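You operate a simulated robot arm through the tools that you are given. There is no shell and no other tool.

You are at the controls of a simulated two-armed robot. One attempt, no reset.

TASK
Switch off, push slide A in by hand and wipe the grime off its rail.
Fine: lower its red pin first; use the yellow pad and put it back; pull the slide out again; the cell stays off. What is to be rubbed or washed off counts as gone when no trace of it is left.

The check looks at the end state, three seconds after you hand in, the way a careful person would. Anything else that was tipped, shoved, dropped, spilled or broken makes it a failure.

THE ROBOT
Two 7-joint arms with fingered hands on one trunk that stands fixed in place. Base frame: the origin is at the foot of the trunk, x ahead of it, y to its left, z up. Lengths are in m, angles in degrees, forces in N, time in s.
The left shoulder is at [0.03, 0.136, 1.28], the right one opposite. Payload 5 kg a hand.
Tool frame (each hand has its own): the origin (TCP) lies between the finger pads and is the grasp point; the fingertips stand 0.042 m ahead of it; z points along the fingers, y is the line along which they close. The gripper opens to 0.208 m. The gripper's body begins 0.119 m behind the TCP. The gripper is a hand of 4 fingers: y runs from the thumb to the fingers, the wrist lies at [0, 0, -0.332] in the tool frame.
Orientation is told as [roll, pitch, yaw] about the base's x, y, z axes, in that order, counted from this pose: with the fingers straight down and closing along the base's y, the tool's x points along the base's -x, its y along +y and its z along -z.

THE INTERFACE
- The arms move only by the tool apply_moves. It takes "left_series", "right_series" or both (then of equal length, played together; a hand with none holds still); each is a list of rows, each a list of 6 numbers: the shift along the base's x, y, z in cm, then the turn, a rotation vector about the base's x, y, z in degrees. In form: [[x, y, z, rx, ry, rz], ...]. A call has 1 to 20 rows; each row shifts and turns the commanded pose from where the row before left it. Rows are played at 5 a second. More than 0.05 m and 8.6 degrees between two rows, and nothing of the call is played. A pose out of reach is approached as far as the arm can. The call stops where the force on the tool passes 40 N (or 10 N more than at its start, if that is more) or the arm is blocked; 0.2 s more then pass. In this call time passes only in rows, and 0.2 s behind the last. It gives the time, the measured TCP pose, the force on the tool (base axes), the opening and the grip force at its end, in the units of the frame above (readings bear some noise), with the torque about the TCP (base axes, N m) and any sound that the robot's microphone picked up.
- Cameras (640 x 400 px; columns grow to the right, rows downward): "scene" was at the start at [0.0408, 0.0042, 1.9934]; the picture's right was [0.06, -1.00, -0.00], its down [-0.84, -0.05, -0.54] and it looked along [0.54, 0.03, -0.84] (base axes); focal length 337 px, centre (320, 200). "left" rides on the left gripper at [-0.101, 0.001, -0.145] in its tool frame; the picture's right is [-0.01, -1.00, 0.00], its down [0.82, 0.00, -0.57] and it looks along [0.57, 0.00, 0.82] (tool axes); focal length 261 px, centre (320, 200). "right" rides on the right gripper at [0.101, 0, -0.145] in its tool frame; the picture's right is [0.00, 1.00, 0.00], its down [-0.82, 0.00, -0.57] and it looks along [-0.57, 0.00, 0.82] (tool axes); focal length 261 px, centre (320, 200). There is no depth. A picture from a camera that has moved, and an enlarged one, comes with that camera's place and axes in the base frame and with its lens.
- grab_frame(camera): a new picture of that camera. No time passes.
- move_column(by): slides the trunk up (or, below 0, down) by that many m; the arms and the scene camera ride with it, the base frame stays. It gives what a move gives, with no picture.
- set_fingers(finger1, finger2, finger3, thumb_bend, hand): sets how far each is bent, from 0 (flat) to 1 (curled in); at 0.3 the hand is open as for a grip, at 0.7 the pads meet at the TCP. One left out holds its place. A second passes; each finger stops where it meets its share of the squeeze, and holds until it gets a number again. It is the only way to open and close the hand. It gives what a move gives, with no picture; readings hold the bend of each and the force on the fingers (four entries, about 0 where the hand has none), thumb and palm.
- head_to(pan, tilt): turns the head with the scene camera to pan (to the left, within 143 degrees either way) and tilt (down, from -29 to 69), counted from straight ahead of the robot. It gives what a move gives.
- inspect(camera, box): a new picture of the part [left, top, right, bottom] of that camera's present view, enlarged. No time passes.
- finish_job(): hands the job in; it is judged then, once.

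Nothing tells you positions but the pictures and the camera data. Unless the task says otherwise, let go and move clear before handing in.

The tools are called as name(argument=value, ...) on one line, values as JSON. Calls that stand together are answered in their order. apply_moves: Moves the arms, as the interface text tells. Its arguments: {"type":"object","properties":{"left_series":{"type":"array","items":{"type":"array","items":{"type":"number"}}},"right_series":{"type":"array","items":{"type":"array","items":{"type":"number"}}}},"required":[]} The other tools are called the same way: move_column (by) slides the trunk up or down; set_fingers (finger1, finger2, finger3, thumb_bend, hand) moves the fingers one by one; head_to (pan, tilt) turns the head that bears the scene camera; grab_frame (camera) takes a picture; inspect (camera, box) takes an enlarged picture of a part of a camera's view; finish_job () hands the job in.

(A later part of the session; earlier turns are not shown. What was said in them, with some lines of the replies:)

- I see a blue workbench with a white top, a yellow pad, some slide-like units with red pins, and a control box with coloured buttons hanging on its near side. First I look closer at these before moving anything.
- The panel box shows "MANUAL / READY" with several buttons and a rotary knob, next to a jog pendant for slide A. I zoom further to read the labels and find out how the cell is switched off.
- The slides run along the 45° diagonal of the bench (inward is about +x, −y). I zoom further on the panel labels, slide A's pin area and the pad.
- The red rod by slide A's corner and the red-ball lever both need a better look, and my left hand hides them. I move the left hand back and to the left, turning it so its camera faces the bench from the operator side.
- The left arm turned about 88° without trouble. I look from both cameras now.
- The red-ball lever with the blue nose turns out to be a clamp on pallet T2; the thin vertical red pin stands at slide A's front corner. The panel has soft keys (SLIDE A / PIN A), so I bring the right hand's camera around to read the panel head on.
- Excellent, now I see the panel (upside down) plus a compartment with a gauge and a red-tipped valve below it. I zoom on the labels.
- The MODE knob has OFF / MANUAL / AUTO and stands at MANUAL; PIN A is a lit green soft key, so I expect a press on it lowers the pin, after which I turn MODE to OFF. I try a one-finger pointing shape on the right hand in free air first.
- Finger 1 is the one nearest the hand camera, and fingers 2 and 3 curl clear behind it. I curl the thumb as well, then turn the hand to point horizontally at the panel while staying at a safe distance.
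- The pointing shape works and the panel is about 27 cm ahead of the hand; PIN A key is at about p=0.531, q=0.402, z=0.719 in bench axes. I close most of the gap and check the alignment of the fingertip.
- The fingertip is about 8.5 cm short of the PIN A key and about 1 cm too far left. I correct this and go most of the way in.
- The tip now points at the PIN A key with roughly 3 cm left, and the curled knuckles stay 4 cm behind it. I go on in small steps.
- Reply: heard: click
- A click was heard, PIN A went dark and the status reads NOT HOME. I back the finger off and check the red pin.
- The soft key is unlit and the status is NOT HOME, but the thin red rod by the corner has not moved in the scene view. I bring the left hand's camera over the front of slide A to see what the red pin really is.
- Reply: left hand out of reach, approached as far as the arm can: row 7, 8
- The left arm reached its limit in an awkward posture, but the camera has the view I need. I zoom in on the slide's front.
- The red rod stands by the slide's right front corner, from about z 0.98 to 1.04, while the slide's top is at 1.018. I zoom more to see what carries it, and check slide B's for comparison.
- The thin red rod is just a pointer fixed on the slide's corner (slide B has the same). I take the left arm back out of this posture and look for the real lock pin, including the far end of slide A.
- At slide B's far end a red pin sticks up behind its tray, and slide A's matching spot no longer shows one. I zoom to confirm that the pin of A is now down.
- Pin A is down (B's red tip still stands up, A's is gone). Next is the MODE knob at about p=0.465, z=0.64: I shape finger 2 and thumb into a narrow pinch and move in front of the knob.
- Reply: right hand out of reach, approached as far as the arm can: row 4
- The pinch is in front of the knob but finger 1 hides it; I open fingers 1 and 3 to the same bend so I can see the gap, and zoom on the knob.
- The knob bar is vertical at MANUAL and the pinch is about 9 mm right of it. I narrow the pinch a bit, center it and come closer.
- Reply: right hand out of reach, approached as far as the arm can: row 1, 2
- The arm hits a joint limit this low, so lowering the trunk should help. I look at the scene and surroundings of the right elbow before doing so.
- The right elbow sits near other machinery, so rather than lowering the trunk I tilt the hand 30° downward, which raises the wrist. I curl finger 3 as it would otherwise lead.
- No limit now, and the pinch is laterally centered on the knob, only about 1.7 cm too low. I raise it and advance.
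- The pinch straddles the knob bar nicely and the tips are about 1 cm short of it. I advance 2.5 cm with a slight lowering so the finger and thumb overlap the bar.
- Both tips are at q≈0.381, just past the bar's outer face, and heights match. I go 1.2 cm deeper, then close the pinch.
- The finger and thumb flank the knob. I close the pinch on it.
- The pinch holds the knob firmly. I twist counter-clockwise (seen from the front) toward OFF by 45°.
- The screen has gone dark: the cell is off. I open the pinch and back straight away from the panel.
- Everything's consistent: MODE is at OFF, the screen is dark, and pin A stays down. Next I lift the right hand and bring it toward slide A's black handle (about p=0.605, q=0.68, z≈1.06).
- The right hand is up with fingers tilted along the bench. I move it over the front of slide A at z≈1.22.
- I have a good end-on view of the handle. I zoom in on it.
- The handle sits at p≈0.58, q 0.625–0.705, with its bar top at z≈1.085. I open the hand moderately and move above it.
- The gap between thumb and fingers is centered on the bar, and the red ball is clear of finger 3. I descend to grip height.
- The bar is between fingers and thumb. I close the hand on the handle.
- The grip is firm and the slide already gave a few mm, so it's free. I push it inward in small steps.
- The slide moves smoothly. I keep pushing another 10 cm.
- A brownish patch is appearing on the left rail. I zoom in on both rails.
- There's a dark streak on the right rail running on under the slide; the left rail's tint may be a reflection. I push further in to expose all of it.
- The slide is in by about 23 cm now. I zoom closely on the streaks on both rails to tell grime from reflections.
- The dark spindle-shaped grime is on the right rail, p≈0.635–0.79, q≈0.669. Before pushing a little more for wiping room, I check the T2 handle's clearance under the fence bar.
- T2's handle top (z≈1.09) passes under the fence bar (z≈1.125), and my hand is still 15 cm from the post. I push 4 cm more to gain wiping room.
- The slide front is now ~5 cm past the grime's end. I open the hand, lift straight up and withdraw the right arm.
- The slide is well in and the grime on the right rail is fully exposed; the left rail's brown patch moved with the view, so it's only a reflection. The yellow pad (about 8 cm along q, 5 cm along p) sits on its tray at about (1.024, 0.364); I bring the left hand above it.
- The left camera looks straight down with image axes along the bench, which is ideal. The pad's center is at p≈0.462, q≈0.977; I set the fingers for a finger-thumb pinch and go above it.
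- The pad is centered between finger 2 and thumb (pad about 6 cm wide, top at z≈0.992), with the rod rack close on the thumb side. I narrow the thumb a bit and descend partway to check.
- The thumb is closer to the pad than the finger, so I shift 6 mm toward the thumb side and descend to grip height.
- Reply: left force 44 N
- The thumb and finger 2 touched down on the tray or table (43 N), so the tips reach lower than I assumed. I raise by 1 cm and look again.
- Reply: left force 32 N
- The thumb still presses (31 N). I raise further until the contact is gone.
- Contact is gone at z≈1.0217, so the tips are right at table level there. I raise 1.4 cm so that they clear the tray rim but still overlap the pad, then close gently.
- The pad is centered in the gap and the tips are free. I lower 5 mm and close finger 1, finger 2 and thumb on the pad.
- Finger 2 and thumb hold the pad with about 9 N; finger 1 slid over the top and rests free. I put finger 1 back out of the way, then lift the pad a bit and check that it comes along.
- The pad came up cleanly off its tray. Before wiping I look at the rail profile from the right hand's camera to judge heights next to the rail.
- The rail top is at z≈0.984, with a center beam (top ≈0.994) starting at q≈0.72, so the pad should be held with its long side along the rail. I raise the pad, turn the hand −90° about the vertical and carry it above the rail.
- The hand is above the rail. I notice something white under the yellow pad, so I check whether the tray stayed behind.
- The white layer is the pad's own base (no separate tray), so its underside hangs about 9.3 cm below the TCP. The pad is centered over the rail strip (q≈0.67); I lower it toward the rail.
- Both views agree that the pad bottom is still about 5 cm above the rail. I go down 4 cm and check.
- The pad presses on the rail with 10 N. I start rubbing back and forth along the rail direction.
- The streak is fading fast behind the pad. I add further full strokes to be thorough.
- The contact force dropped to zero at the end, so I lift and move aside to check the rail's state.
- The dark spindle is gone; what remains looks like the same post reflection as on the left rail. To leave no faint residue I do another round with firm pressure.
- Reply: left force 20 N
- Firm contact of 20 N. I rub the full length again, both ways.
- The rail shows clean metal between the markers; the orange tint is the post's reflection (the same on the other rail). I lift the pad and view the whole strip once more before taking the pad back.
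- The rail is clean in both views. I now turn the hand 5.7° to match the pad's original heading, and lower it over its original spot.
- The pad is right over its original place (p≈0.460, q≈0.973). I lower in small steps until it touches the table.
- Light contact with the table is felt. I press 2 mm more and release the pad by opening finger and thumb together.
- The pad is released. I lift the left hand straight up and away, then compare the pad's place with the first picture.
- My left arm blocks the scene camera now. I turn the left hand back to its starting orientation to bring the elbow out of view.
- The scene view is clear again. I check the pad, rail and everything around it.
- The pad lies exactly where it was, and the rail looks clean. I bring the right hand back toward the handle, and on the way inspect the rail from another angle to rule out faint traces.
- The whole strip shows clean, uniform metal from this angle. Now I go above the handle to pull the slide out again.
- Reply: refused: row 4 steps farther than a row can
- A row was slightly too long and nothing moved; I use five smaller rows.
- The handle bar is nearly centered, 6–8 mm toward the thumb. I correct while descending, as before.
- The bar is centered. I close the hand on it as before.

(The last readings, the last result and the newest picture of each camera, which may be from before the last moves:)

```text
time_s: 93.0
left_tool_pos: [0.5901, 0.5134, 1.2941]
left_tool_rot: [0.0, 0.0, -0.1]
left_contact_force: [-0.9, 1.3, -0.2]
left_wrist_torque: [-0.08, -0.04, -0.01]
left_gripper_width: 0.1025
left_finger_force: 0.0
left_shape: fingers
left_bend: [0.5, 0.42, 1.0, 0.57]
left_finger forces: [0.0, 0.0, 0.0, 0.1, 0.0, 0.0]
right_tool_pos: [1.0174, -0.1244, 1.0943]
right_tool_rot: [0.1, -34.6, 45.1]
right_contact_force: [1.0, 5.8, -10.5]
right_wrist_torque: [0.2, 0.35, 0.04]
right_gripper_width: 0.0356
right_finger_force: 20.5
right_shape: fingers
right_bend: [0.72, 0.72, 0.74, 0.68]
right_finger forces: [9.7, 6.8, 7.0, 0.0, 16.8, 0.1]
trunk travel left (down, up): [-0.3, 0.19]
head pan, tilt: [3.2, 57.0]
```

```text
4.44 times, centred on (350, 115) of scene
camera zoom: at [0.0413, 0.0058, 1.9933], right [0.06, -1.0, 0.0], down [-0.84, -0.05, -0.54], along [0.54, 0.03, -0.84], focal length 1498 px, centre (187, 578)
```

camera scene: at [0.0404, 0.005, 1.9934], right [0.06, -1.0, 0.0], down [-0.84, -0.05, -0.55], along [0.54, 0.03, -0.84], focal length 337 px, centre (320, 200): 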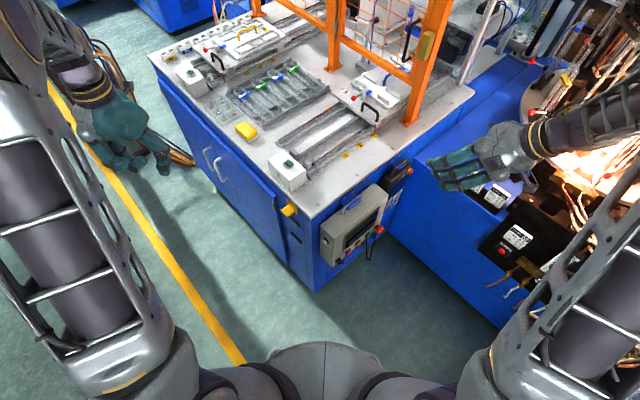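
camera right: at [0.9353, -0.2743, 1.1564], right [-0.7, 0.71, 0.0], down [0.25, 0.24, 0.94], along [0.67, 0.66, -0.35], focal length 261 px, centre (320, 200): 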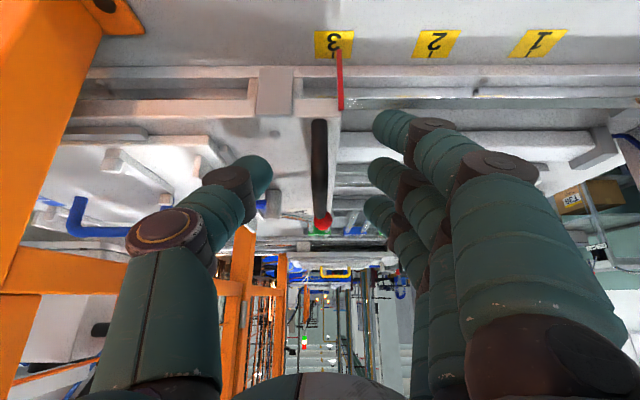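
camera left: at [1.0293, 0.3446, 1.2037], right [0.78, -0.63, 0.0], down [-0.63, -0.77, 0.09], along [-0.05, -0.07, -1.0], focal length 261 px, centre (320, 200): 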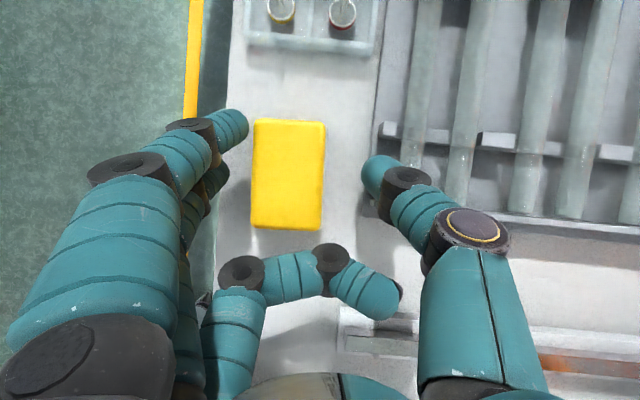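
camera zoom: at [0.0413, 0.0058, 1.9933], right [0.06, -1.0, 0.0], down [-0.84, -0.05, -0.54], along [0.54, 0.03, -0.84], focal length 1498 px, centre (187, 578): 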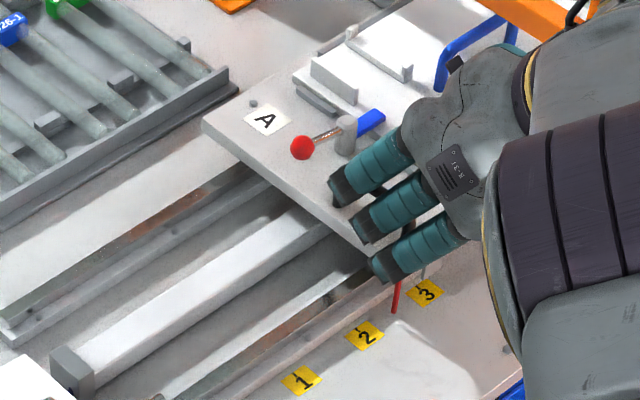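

The slide follows. I pull it most of the way out.

apply_moves(right_series=[[-1.41, 1.41, 0, 0, 0, 0], [-1.41, 1.41, 0, 0, 0, 0], [-1.41, 1.41, 0, 0, 0, 0], [-1.41, 1.41, 0, 0, 0, 0], [-1.41, 1.41, 0, 0, 0, 0], [-1.41, 1.41, 0, 0, 0, 0], [-1.41, 1.41, 0, 0, 0, 0], [-1.41, 1.41, 0, 0, 0, 0], [-1.41, 1.41, 0, 0, 0, 0], [-1.06, 1.06, 0, 0, 0, 0]])

inspect(camera="scene", box=[270, 90, 390, 180])

```text
time_s: 95.2
left_tool_pos: [0.5912, 0.5135, 1.2949]
left_tool_rot: [0.0, 0.0, -0.1]
left_contact_force: [0.4, -0.1, -0.5]
left_wrist_torque: [0.01, -0.04, -0.01]
left_gripper_width: 0.1027
left_finger_force: 0.1
left_shape: fingers
left_bend: [0.5, 0.42, 1.0, 0.57]
left_finger forces: [0.1, 0.0, 0.0, 0.0, 0.0, 0.1]
right_tool_pos: [0.8808, 0.0115, 1.096]
right_tool_rot: [0.2, -34.7, 45.1]
right_contact_force: [0.1, 1.8, -13.5]
right_wrist_torque: [0.13, 0.46, 0.0]
right_gripper_width: 0.0353
right_finger_force: 20.6
right_shape: fingers
right_bend: [0.72, 0.72, 0.74, 0.67]
right_finger forces: [8.6, 6.4, 6.4, 0.0, 19.3, 0.0]
trunk travel left (down, up): [-0.3, 0.19]
head pan, tilt: [3.2, 57.0]
```

```text
4.44 times, centred on (330, 135) of scene
camera zoom: at [0.0419, 0.0047, 1.9933], right [0.06, -1.0, 0.0], down [-0.84, -0.05, -0.54], along [0.54, 0.03, -0.84], focal length 1498 px, centre (276, 489)
```

zoom: 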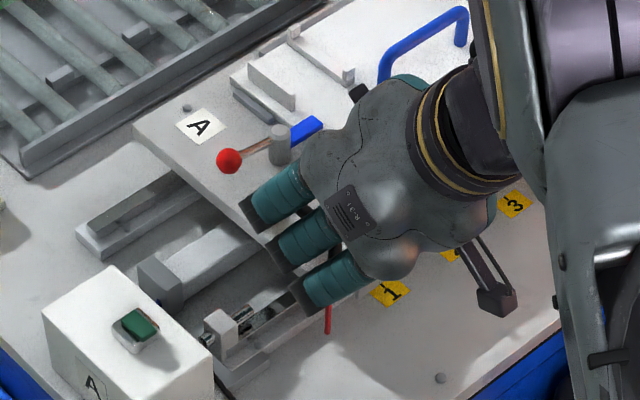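

About 4 cm remain to the home stop. I continue in small steps until it meets the stop.

apply_moves(right_series=[[-0.71, 0.71, 0, 0, 0, 0], [-0.71, 0.71, 0, 0, 0, 0], [-0.5, 0.5, 0, 0, 0, 0], [-0.35, 0.35, 0, 0, 0, 0]])

inspect(camera="scene", box=[270, 100, 370, 180])

```text
time_s: 96.2
left_tool_pos: [0.59, 0.5135, 1.2947]
left_tool_rot: [-0.1, -0.1, -0.1]
left_contact_force: [-1.4, 0.6, -0.7]
left_wrist_torque: [-0.02, -0.01, 0.01]
left_gripper_width: 0.1025
left_finger_force: 0.1
left_shape: fingers
left_bend: [0.5, 0.42, 1.0, 0.57]
left_finger forces: [0.0, 0.0, 0.0, 0.1, 0.1, 0.0]
right_tool_pos: [0.8593, 0.0348, 1.0959]
right_tool_rot: [0.1, -34.6, 45.1]
right_contact_force: [0.6, -1.2, -12.2]
right_wrist_torque: [0.08, 0.44, -0.06]
right_gripper_width: 0.0355
right_finger_force: 20.8
right_shape: fingers
right_bend: [0.72, 0.72, 0.74, 0.67]
right_finger forces: [9.0, 6.3, 5.3, 0.0, 20.7, 0.1]
trunk travel left (down, up): [-0.3, 0.19]
head pan, tilt: [3.2, 57.0]
```

```text
5.00 times, centred on (320, 140) of scene
camera zoom: at [0.0416, 0.0047, 1.9933], right [0.06, -1.0, 0.0], down [-0.84, -0.05, -0.54], along [0.54, 0.03, -0.84], focal length 1686 px, centre (320, 500)
```

zoom: 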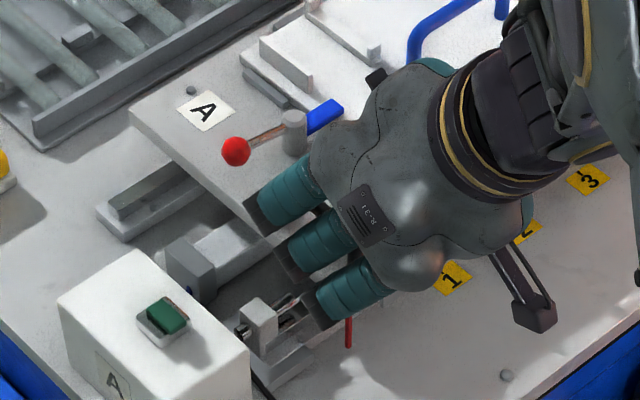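

Comparing with the first pictures, the slide is still about 8–9 mm from its original place. I pull the last bit gently.

apply_moves(right_series=[[-0.35, 0.35, 0, 0, 0, 0], [-0.25, 0.25, 0, 0, 0, 0]])

inspect(camera="scene", box=[270, 100, 370, 180])

```text
time_s: 96.8
left_tool_pos: [0.5895, 0.5139, 1.2941]
left_tool_rot: [0.1, 0.1, -0.1]
left_contact_force: [0.1, 0.0, 0.5]
left_wrist_torque: [0.01, -0.03, -0.02]
left_gripper_width: 0.1027
left_finger_force: 0.0
left_shape: fingers
left_bend: [0.5, 0.42, 1.0, 0.57]
left_finger forces: [0.0, 0.1, 0.0, 0.0, 0.1, 0.0]
right_tool_pos: [0.8538, 0.0387, 1.0963]
right_tool_rot: [0.1, -34.6, 44.9]
right_contact_force: [1.4, -1.4, -13.1]
right_wrist_torque: [0.03, 0.45, -0.03]
right_gripper_width: 0.0355
right_finger_force: 20.8
right_shape: fingers
right_bend: [0.72, 0.72, 0.74, 0.67]
right_finger forces: [8.7, 6.2, 5.5, 0.0, 21.2, 0.0]
trunk travel left (down, up): [-0.3, 0.19]
head pan, tilt: [3.2, 57.0]
```

```text
5.00 times, centred on (320, 140) of scene
camera zoom: at [0.0424, 0.0043, 1.9933], right [0.06, -1.0, 0.0], down [-0.84, -0.05, -0.54], along [0.54, 0.03, -0.84], focal length 1686 px, centre (320, 500)
```

zoom: 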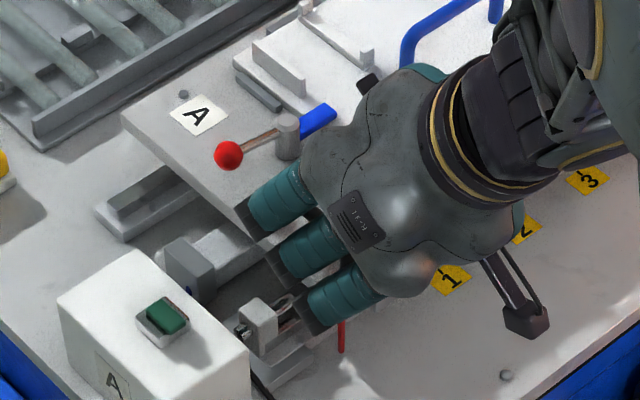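

It now coincides with the original picture. I pull a further 3 mm to feel whether the stop is reached.

apply_moves(right_series=[[-0.2, 0.2, 0, 0, 0, 0]])

inspect(camera="scene", box=[270, 100, 370, 180])

```text
time_s: 97.2
left_tool_pos: [0.5919, 0.5124, 1.2932]
left_tool_rot: [0.0, 0.1, -0.1]
left_contact_force: [0.0, 0.9, 0.3]
left_wrist_torque: [0.04, 0.01, 0.02]
left_gripper_width: 0.1025
left_finger_force: 0.1
left_shape: fingers
left_bend: [0.5, 0.42, 1.0, 0.57]
left_finger forces: [0.1, 0.1, 0.0, 0.0, 0.1, 0.0]
right_tool_pos: [0.852, 0.0396, 1.0951]
right_tool_rot: [0.0, -34.7, 44.9]
right_contact_force: [10.3, -4.5, -15.1]
right_wrist_torque: [0.0, 0.17, -0.18]
right_gripper_width: 0.0351
right_finger_force: 18.5
right_shape: fingers
right_bend: [0.72, 0.72, 0.74, 0.67]
right_finger forces: [6.3, 5.5, 3.5, 0.0, 22.2, 0.0]
trunk travel left (down, up): [-0.3, 0.19]
head pan, tilt: [3.2, 57.0]
```

```text
5.00 times, centred on (320, 140) of scene
camera zoom: at [0.0436, 0.0039, 1.9933], right [0.06, -1.0, 0.0], down [-0.84, -0.05, -0.54], along [0.54, 0.03, -0.84], focal length 1686 px, centre (320, 500)
```

zoom: 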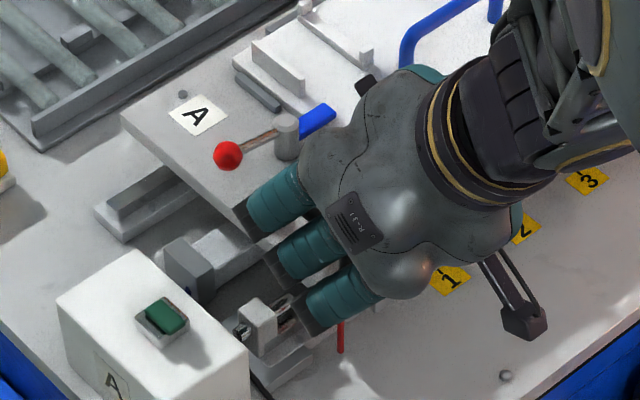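

The resistance rises: the slide is at its home stop. I open the hand and lift clear.

set_fingers(hand="right", finger1=0.55, finger2=0.55, finger3=0.55, thumb_bend=0.55)

grab_frame(camera="right")

```text
time_s: 98.2
left_tool_pos: [0.5907, 0.5132, 1.2947]
left_tool_rot: [0.0, 0.1, -0.1]
left_contact_force: [-0.4, 0.2, 0.2]
left_wrist_torque: [-0.02, 0.0, 0.01]
left_gripper_width: 0.1026
left_finger_force: 0.0
left_shape: fingers
left_bend: [0.5, 0.42, 1.0, 0.57]
left_finger forces: [0.1, 0.1, 0.0, 0.0, 0.0, 0.0]
right_tool_pos: [0.8508, 0.0425, 1.0968]
right_tool_rot: [0.0, -34.8, 45.0]
right_contact_force: [0.0, -0.3, 0.1]
right_wrist_torque: [0.03, 0.01, 0.02]
right_gripper_width: 0.0943
right_finger_force: 0.0
right_shape: fingers
right_bend: [0.55, 0.55, 0.55, 0.55]
right_finger forces: [0.1, 0.0, 0.1, 0.1, 0.0, 0.0]
trunk travel left (down, up): [-0.3, 0.19]
head pan, tilt: [3.2, 57.0]
```

```text
taken
camera right: at [0.7346, -0.0743, 1.1573], right [-0.7, 0.71, 0.0], down [0.25, 0.24, 0.94], along [0.66, 0.66, -0.35], focal length 261 px, centre (320, 200)
```

right: 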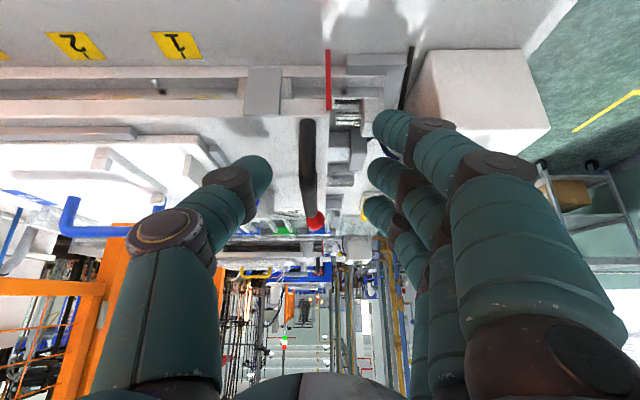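

The bar is free between the fingers. I lift up and withdraw the right arm.

apply_moves(right_series=[[0, 0, 2, 0, 0, 0], [0, 0, 3, 0, 0, 0], [0, 0, 4, 0, 0, 0], [0, 0, 4, 0, 0, 0], [-2, -3, 1, 0, 0, 0], [-2, -4, 1, 0, 0, 0], [-2, -4, 1, 0, 0, 0], [-2, -4, 1, 0, 0, 0], [-2, -4, 0, 0, 0, 0], [-2, -4, 0, 0, 0, 0], [-2, -4, 0, 0, 0, 0], [-2, -4, 0, 0, 0, 0], [-2, -4, 0, 0, 0, 0], [-2, -3, 0, 0, 0, 0]])

grab_frame(camera="scene")

inspect(camera="scene", box=[260, 90, 380, 180])

inspect(camera="scene", box=[310, 185, 420, 275])

inspect(camera="scene", box=[345, 65, 405, 105])

```text
time_s: 101.2
left_tool_pos: [0.5904, 0.5117, 1.2968]
left_tool_rot: [0.0, 0.0, 0.0]
left_contact_force: [-1.0, -0.3, 0.1]
left_wrist_torque: [0.08, -0.06, -0.02]
left_gripper_width: 0.1026
left_finger_force: 0.0
left_shape: fingers
left_bend: [0.5, 0.42, 1.0, 0.57]
left_finger forces: [0.0, 0.0, 0.0, 0.0, 0.0, 0.0]
right_tool_pos: [0.6496, -0.3398, 1.2653]
right_tool_rot: [0.0, -34.9, 45.2]
right_contact_force: [-0.6, -0.2, 1.6]
right_wrist_torque: [0.0, 0.01, -0.04]
right_gripper_width: 0.0947
right_finger_force: 0.1
right_shape: fingers
right_bend: [0.55, 0.55, 0.55, 0.55]
right_finger forces: [0.0, 0.1, 0.0, 0.1, 0.0, 0.1]
trunk travel left (down, up): [-0.3, 0.19]
head pan, tilt: [3.2, 57.0]
```

```text
taken
camera scene: at [0.0396, 0.0028, 1.9934], right [0.06, -1.0, 0.0], down [-0.84, -0.05, -0.55], along [0.54, 0.03, -0.84], focal length 337 px, centre (320, 200)
```

scene: 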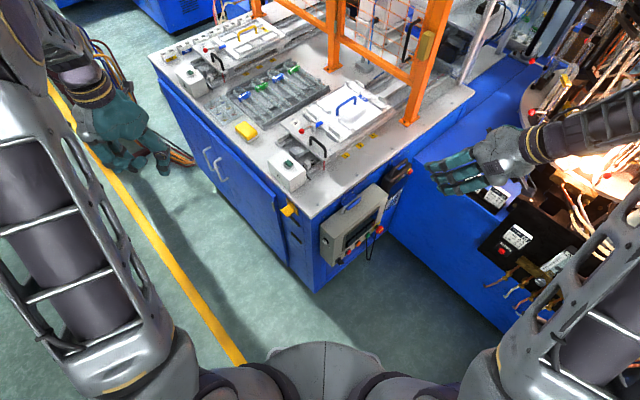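

```text
4.44 times, centred on (320, 135) of scene
camera zoom: at [0.0396, 0.0028, 1.9934], right [0.06, -1.0, 0.0], down [-0.84, -0.05, -0.55], along [0.54, 0.03, -0.84], focal length 1498 px, centre (320, 489)
```

zoom: 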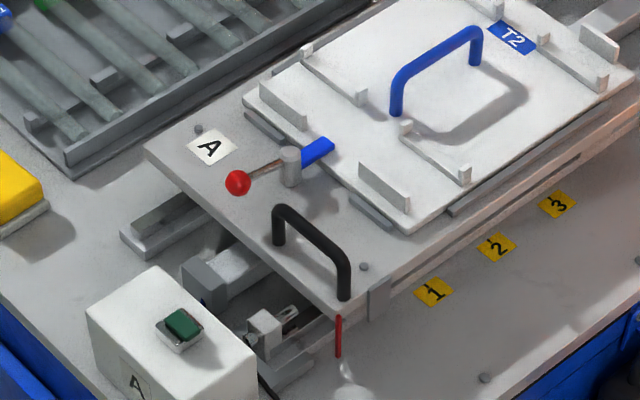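

```text
4.44 times, centred on (365, 230) of scene
camera zoom: at [0.0396, 0.0028, 1.9934], right [0.06, -1.0, 0.0], down [-0.84, -0.05, -0.55], along [0.54, 0.03, -0.84], focal length 1498 px, centre (120, 67)
```

zoom: 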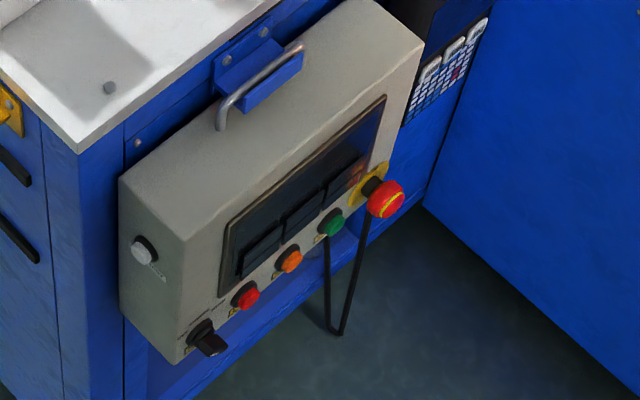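

```text
10.00 times, centred on (375, 85) of scene
camera zoom: at [0.0396, 0.0028, 1.9934], right [0.06, -1.0, 0.0], down [-0.84, -0.05, -0.55], along [0.54, 0.03, -0.84], focal length 3372 px, centre (-230, 1350)
```

zoom: 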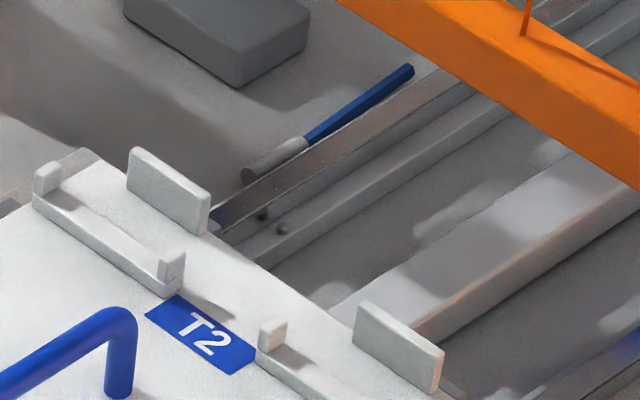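

Slide A is back at its home stop, matching the first picture, and the rail is clean. The pad is in its original place, the panel is dark with MODE at OFF, pin A is down, and both hands are clear. I hand the job in.

finish_job()

```text
The job is handed in.
```

The job is handed in. The cell is off, slide A's rail is clean, and the slide is back out at its home stop.

- **Pin and switch-off:** I pressed PIN A on the panel, the key went dark and the status changed to NOT HOME. Then I turned MODE to OFF and the screen went dark. I judged the pin to be down because its red tip no longer showed and the slide moved freely. I couldn't see the lowered pin itself.
- **Slide in:** I pushed the slide in by its handle by about 27 cm. That uncovered a dark streak about 15 cm long on the right rail.
- **Wiping:** I rubbed the streak off with the yellow pad in several full strokes, the last ones with firm pressure. No trace of it shows from two different camera angles. I did not see the stretch of rail that stayed under the slide, from about 5 cm beyond the end of the streak.
- **Pad and slide:** The pad is back in its original place, matching the first picture. I pulled the slide out until it met its stop, and its position also matches the first picture.

While I was lining up to pick up the pad, the left hand's thumb and one fingertip pressed on the bench with about 43 N. I saw nothing moved or damaged. Both hands are empty and clear of the bench.
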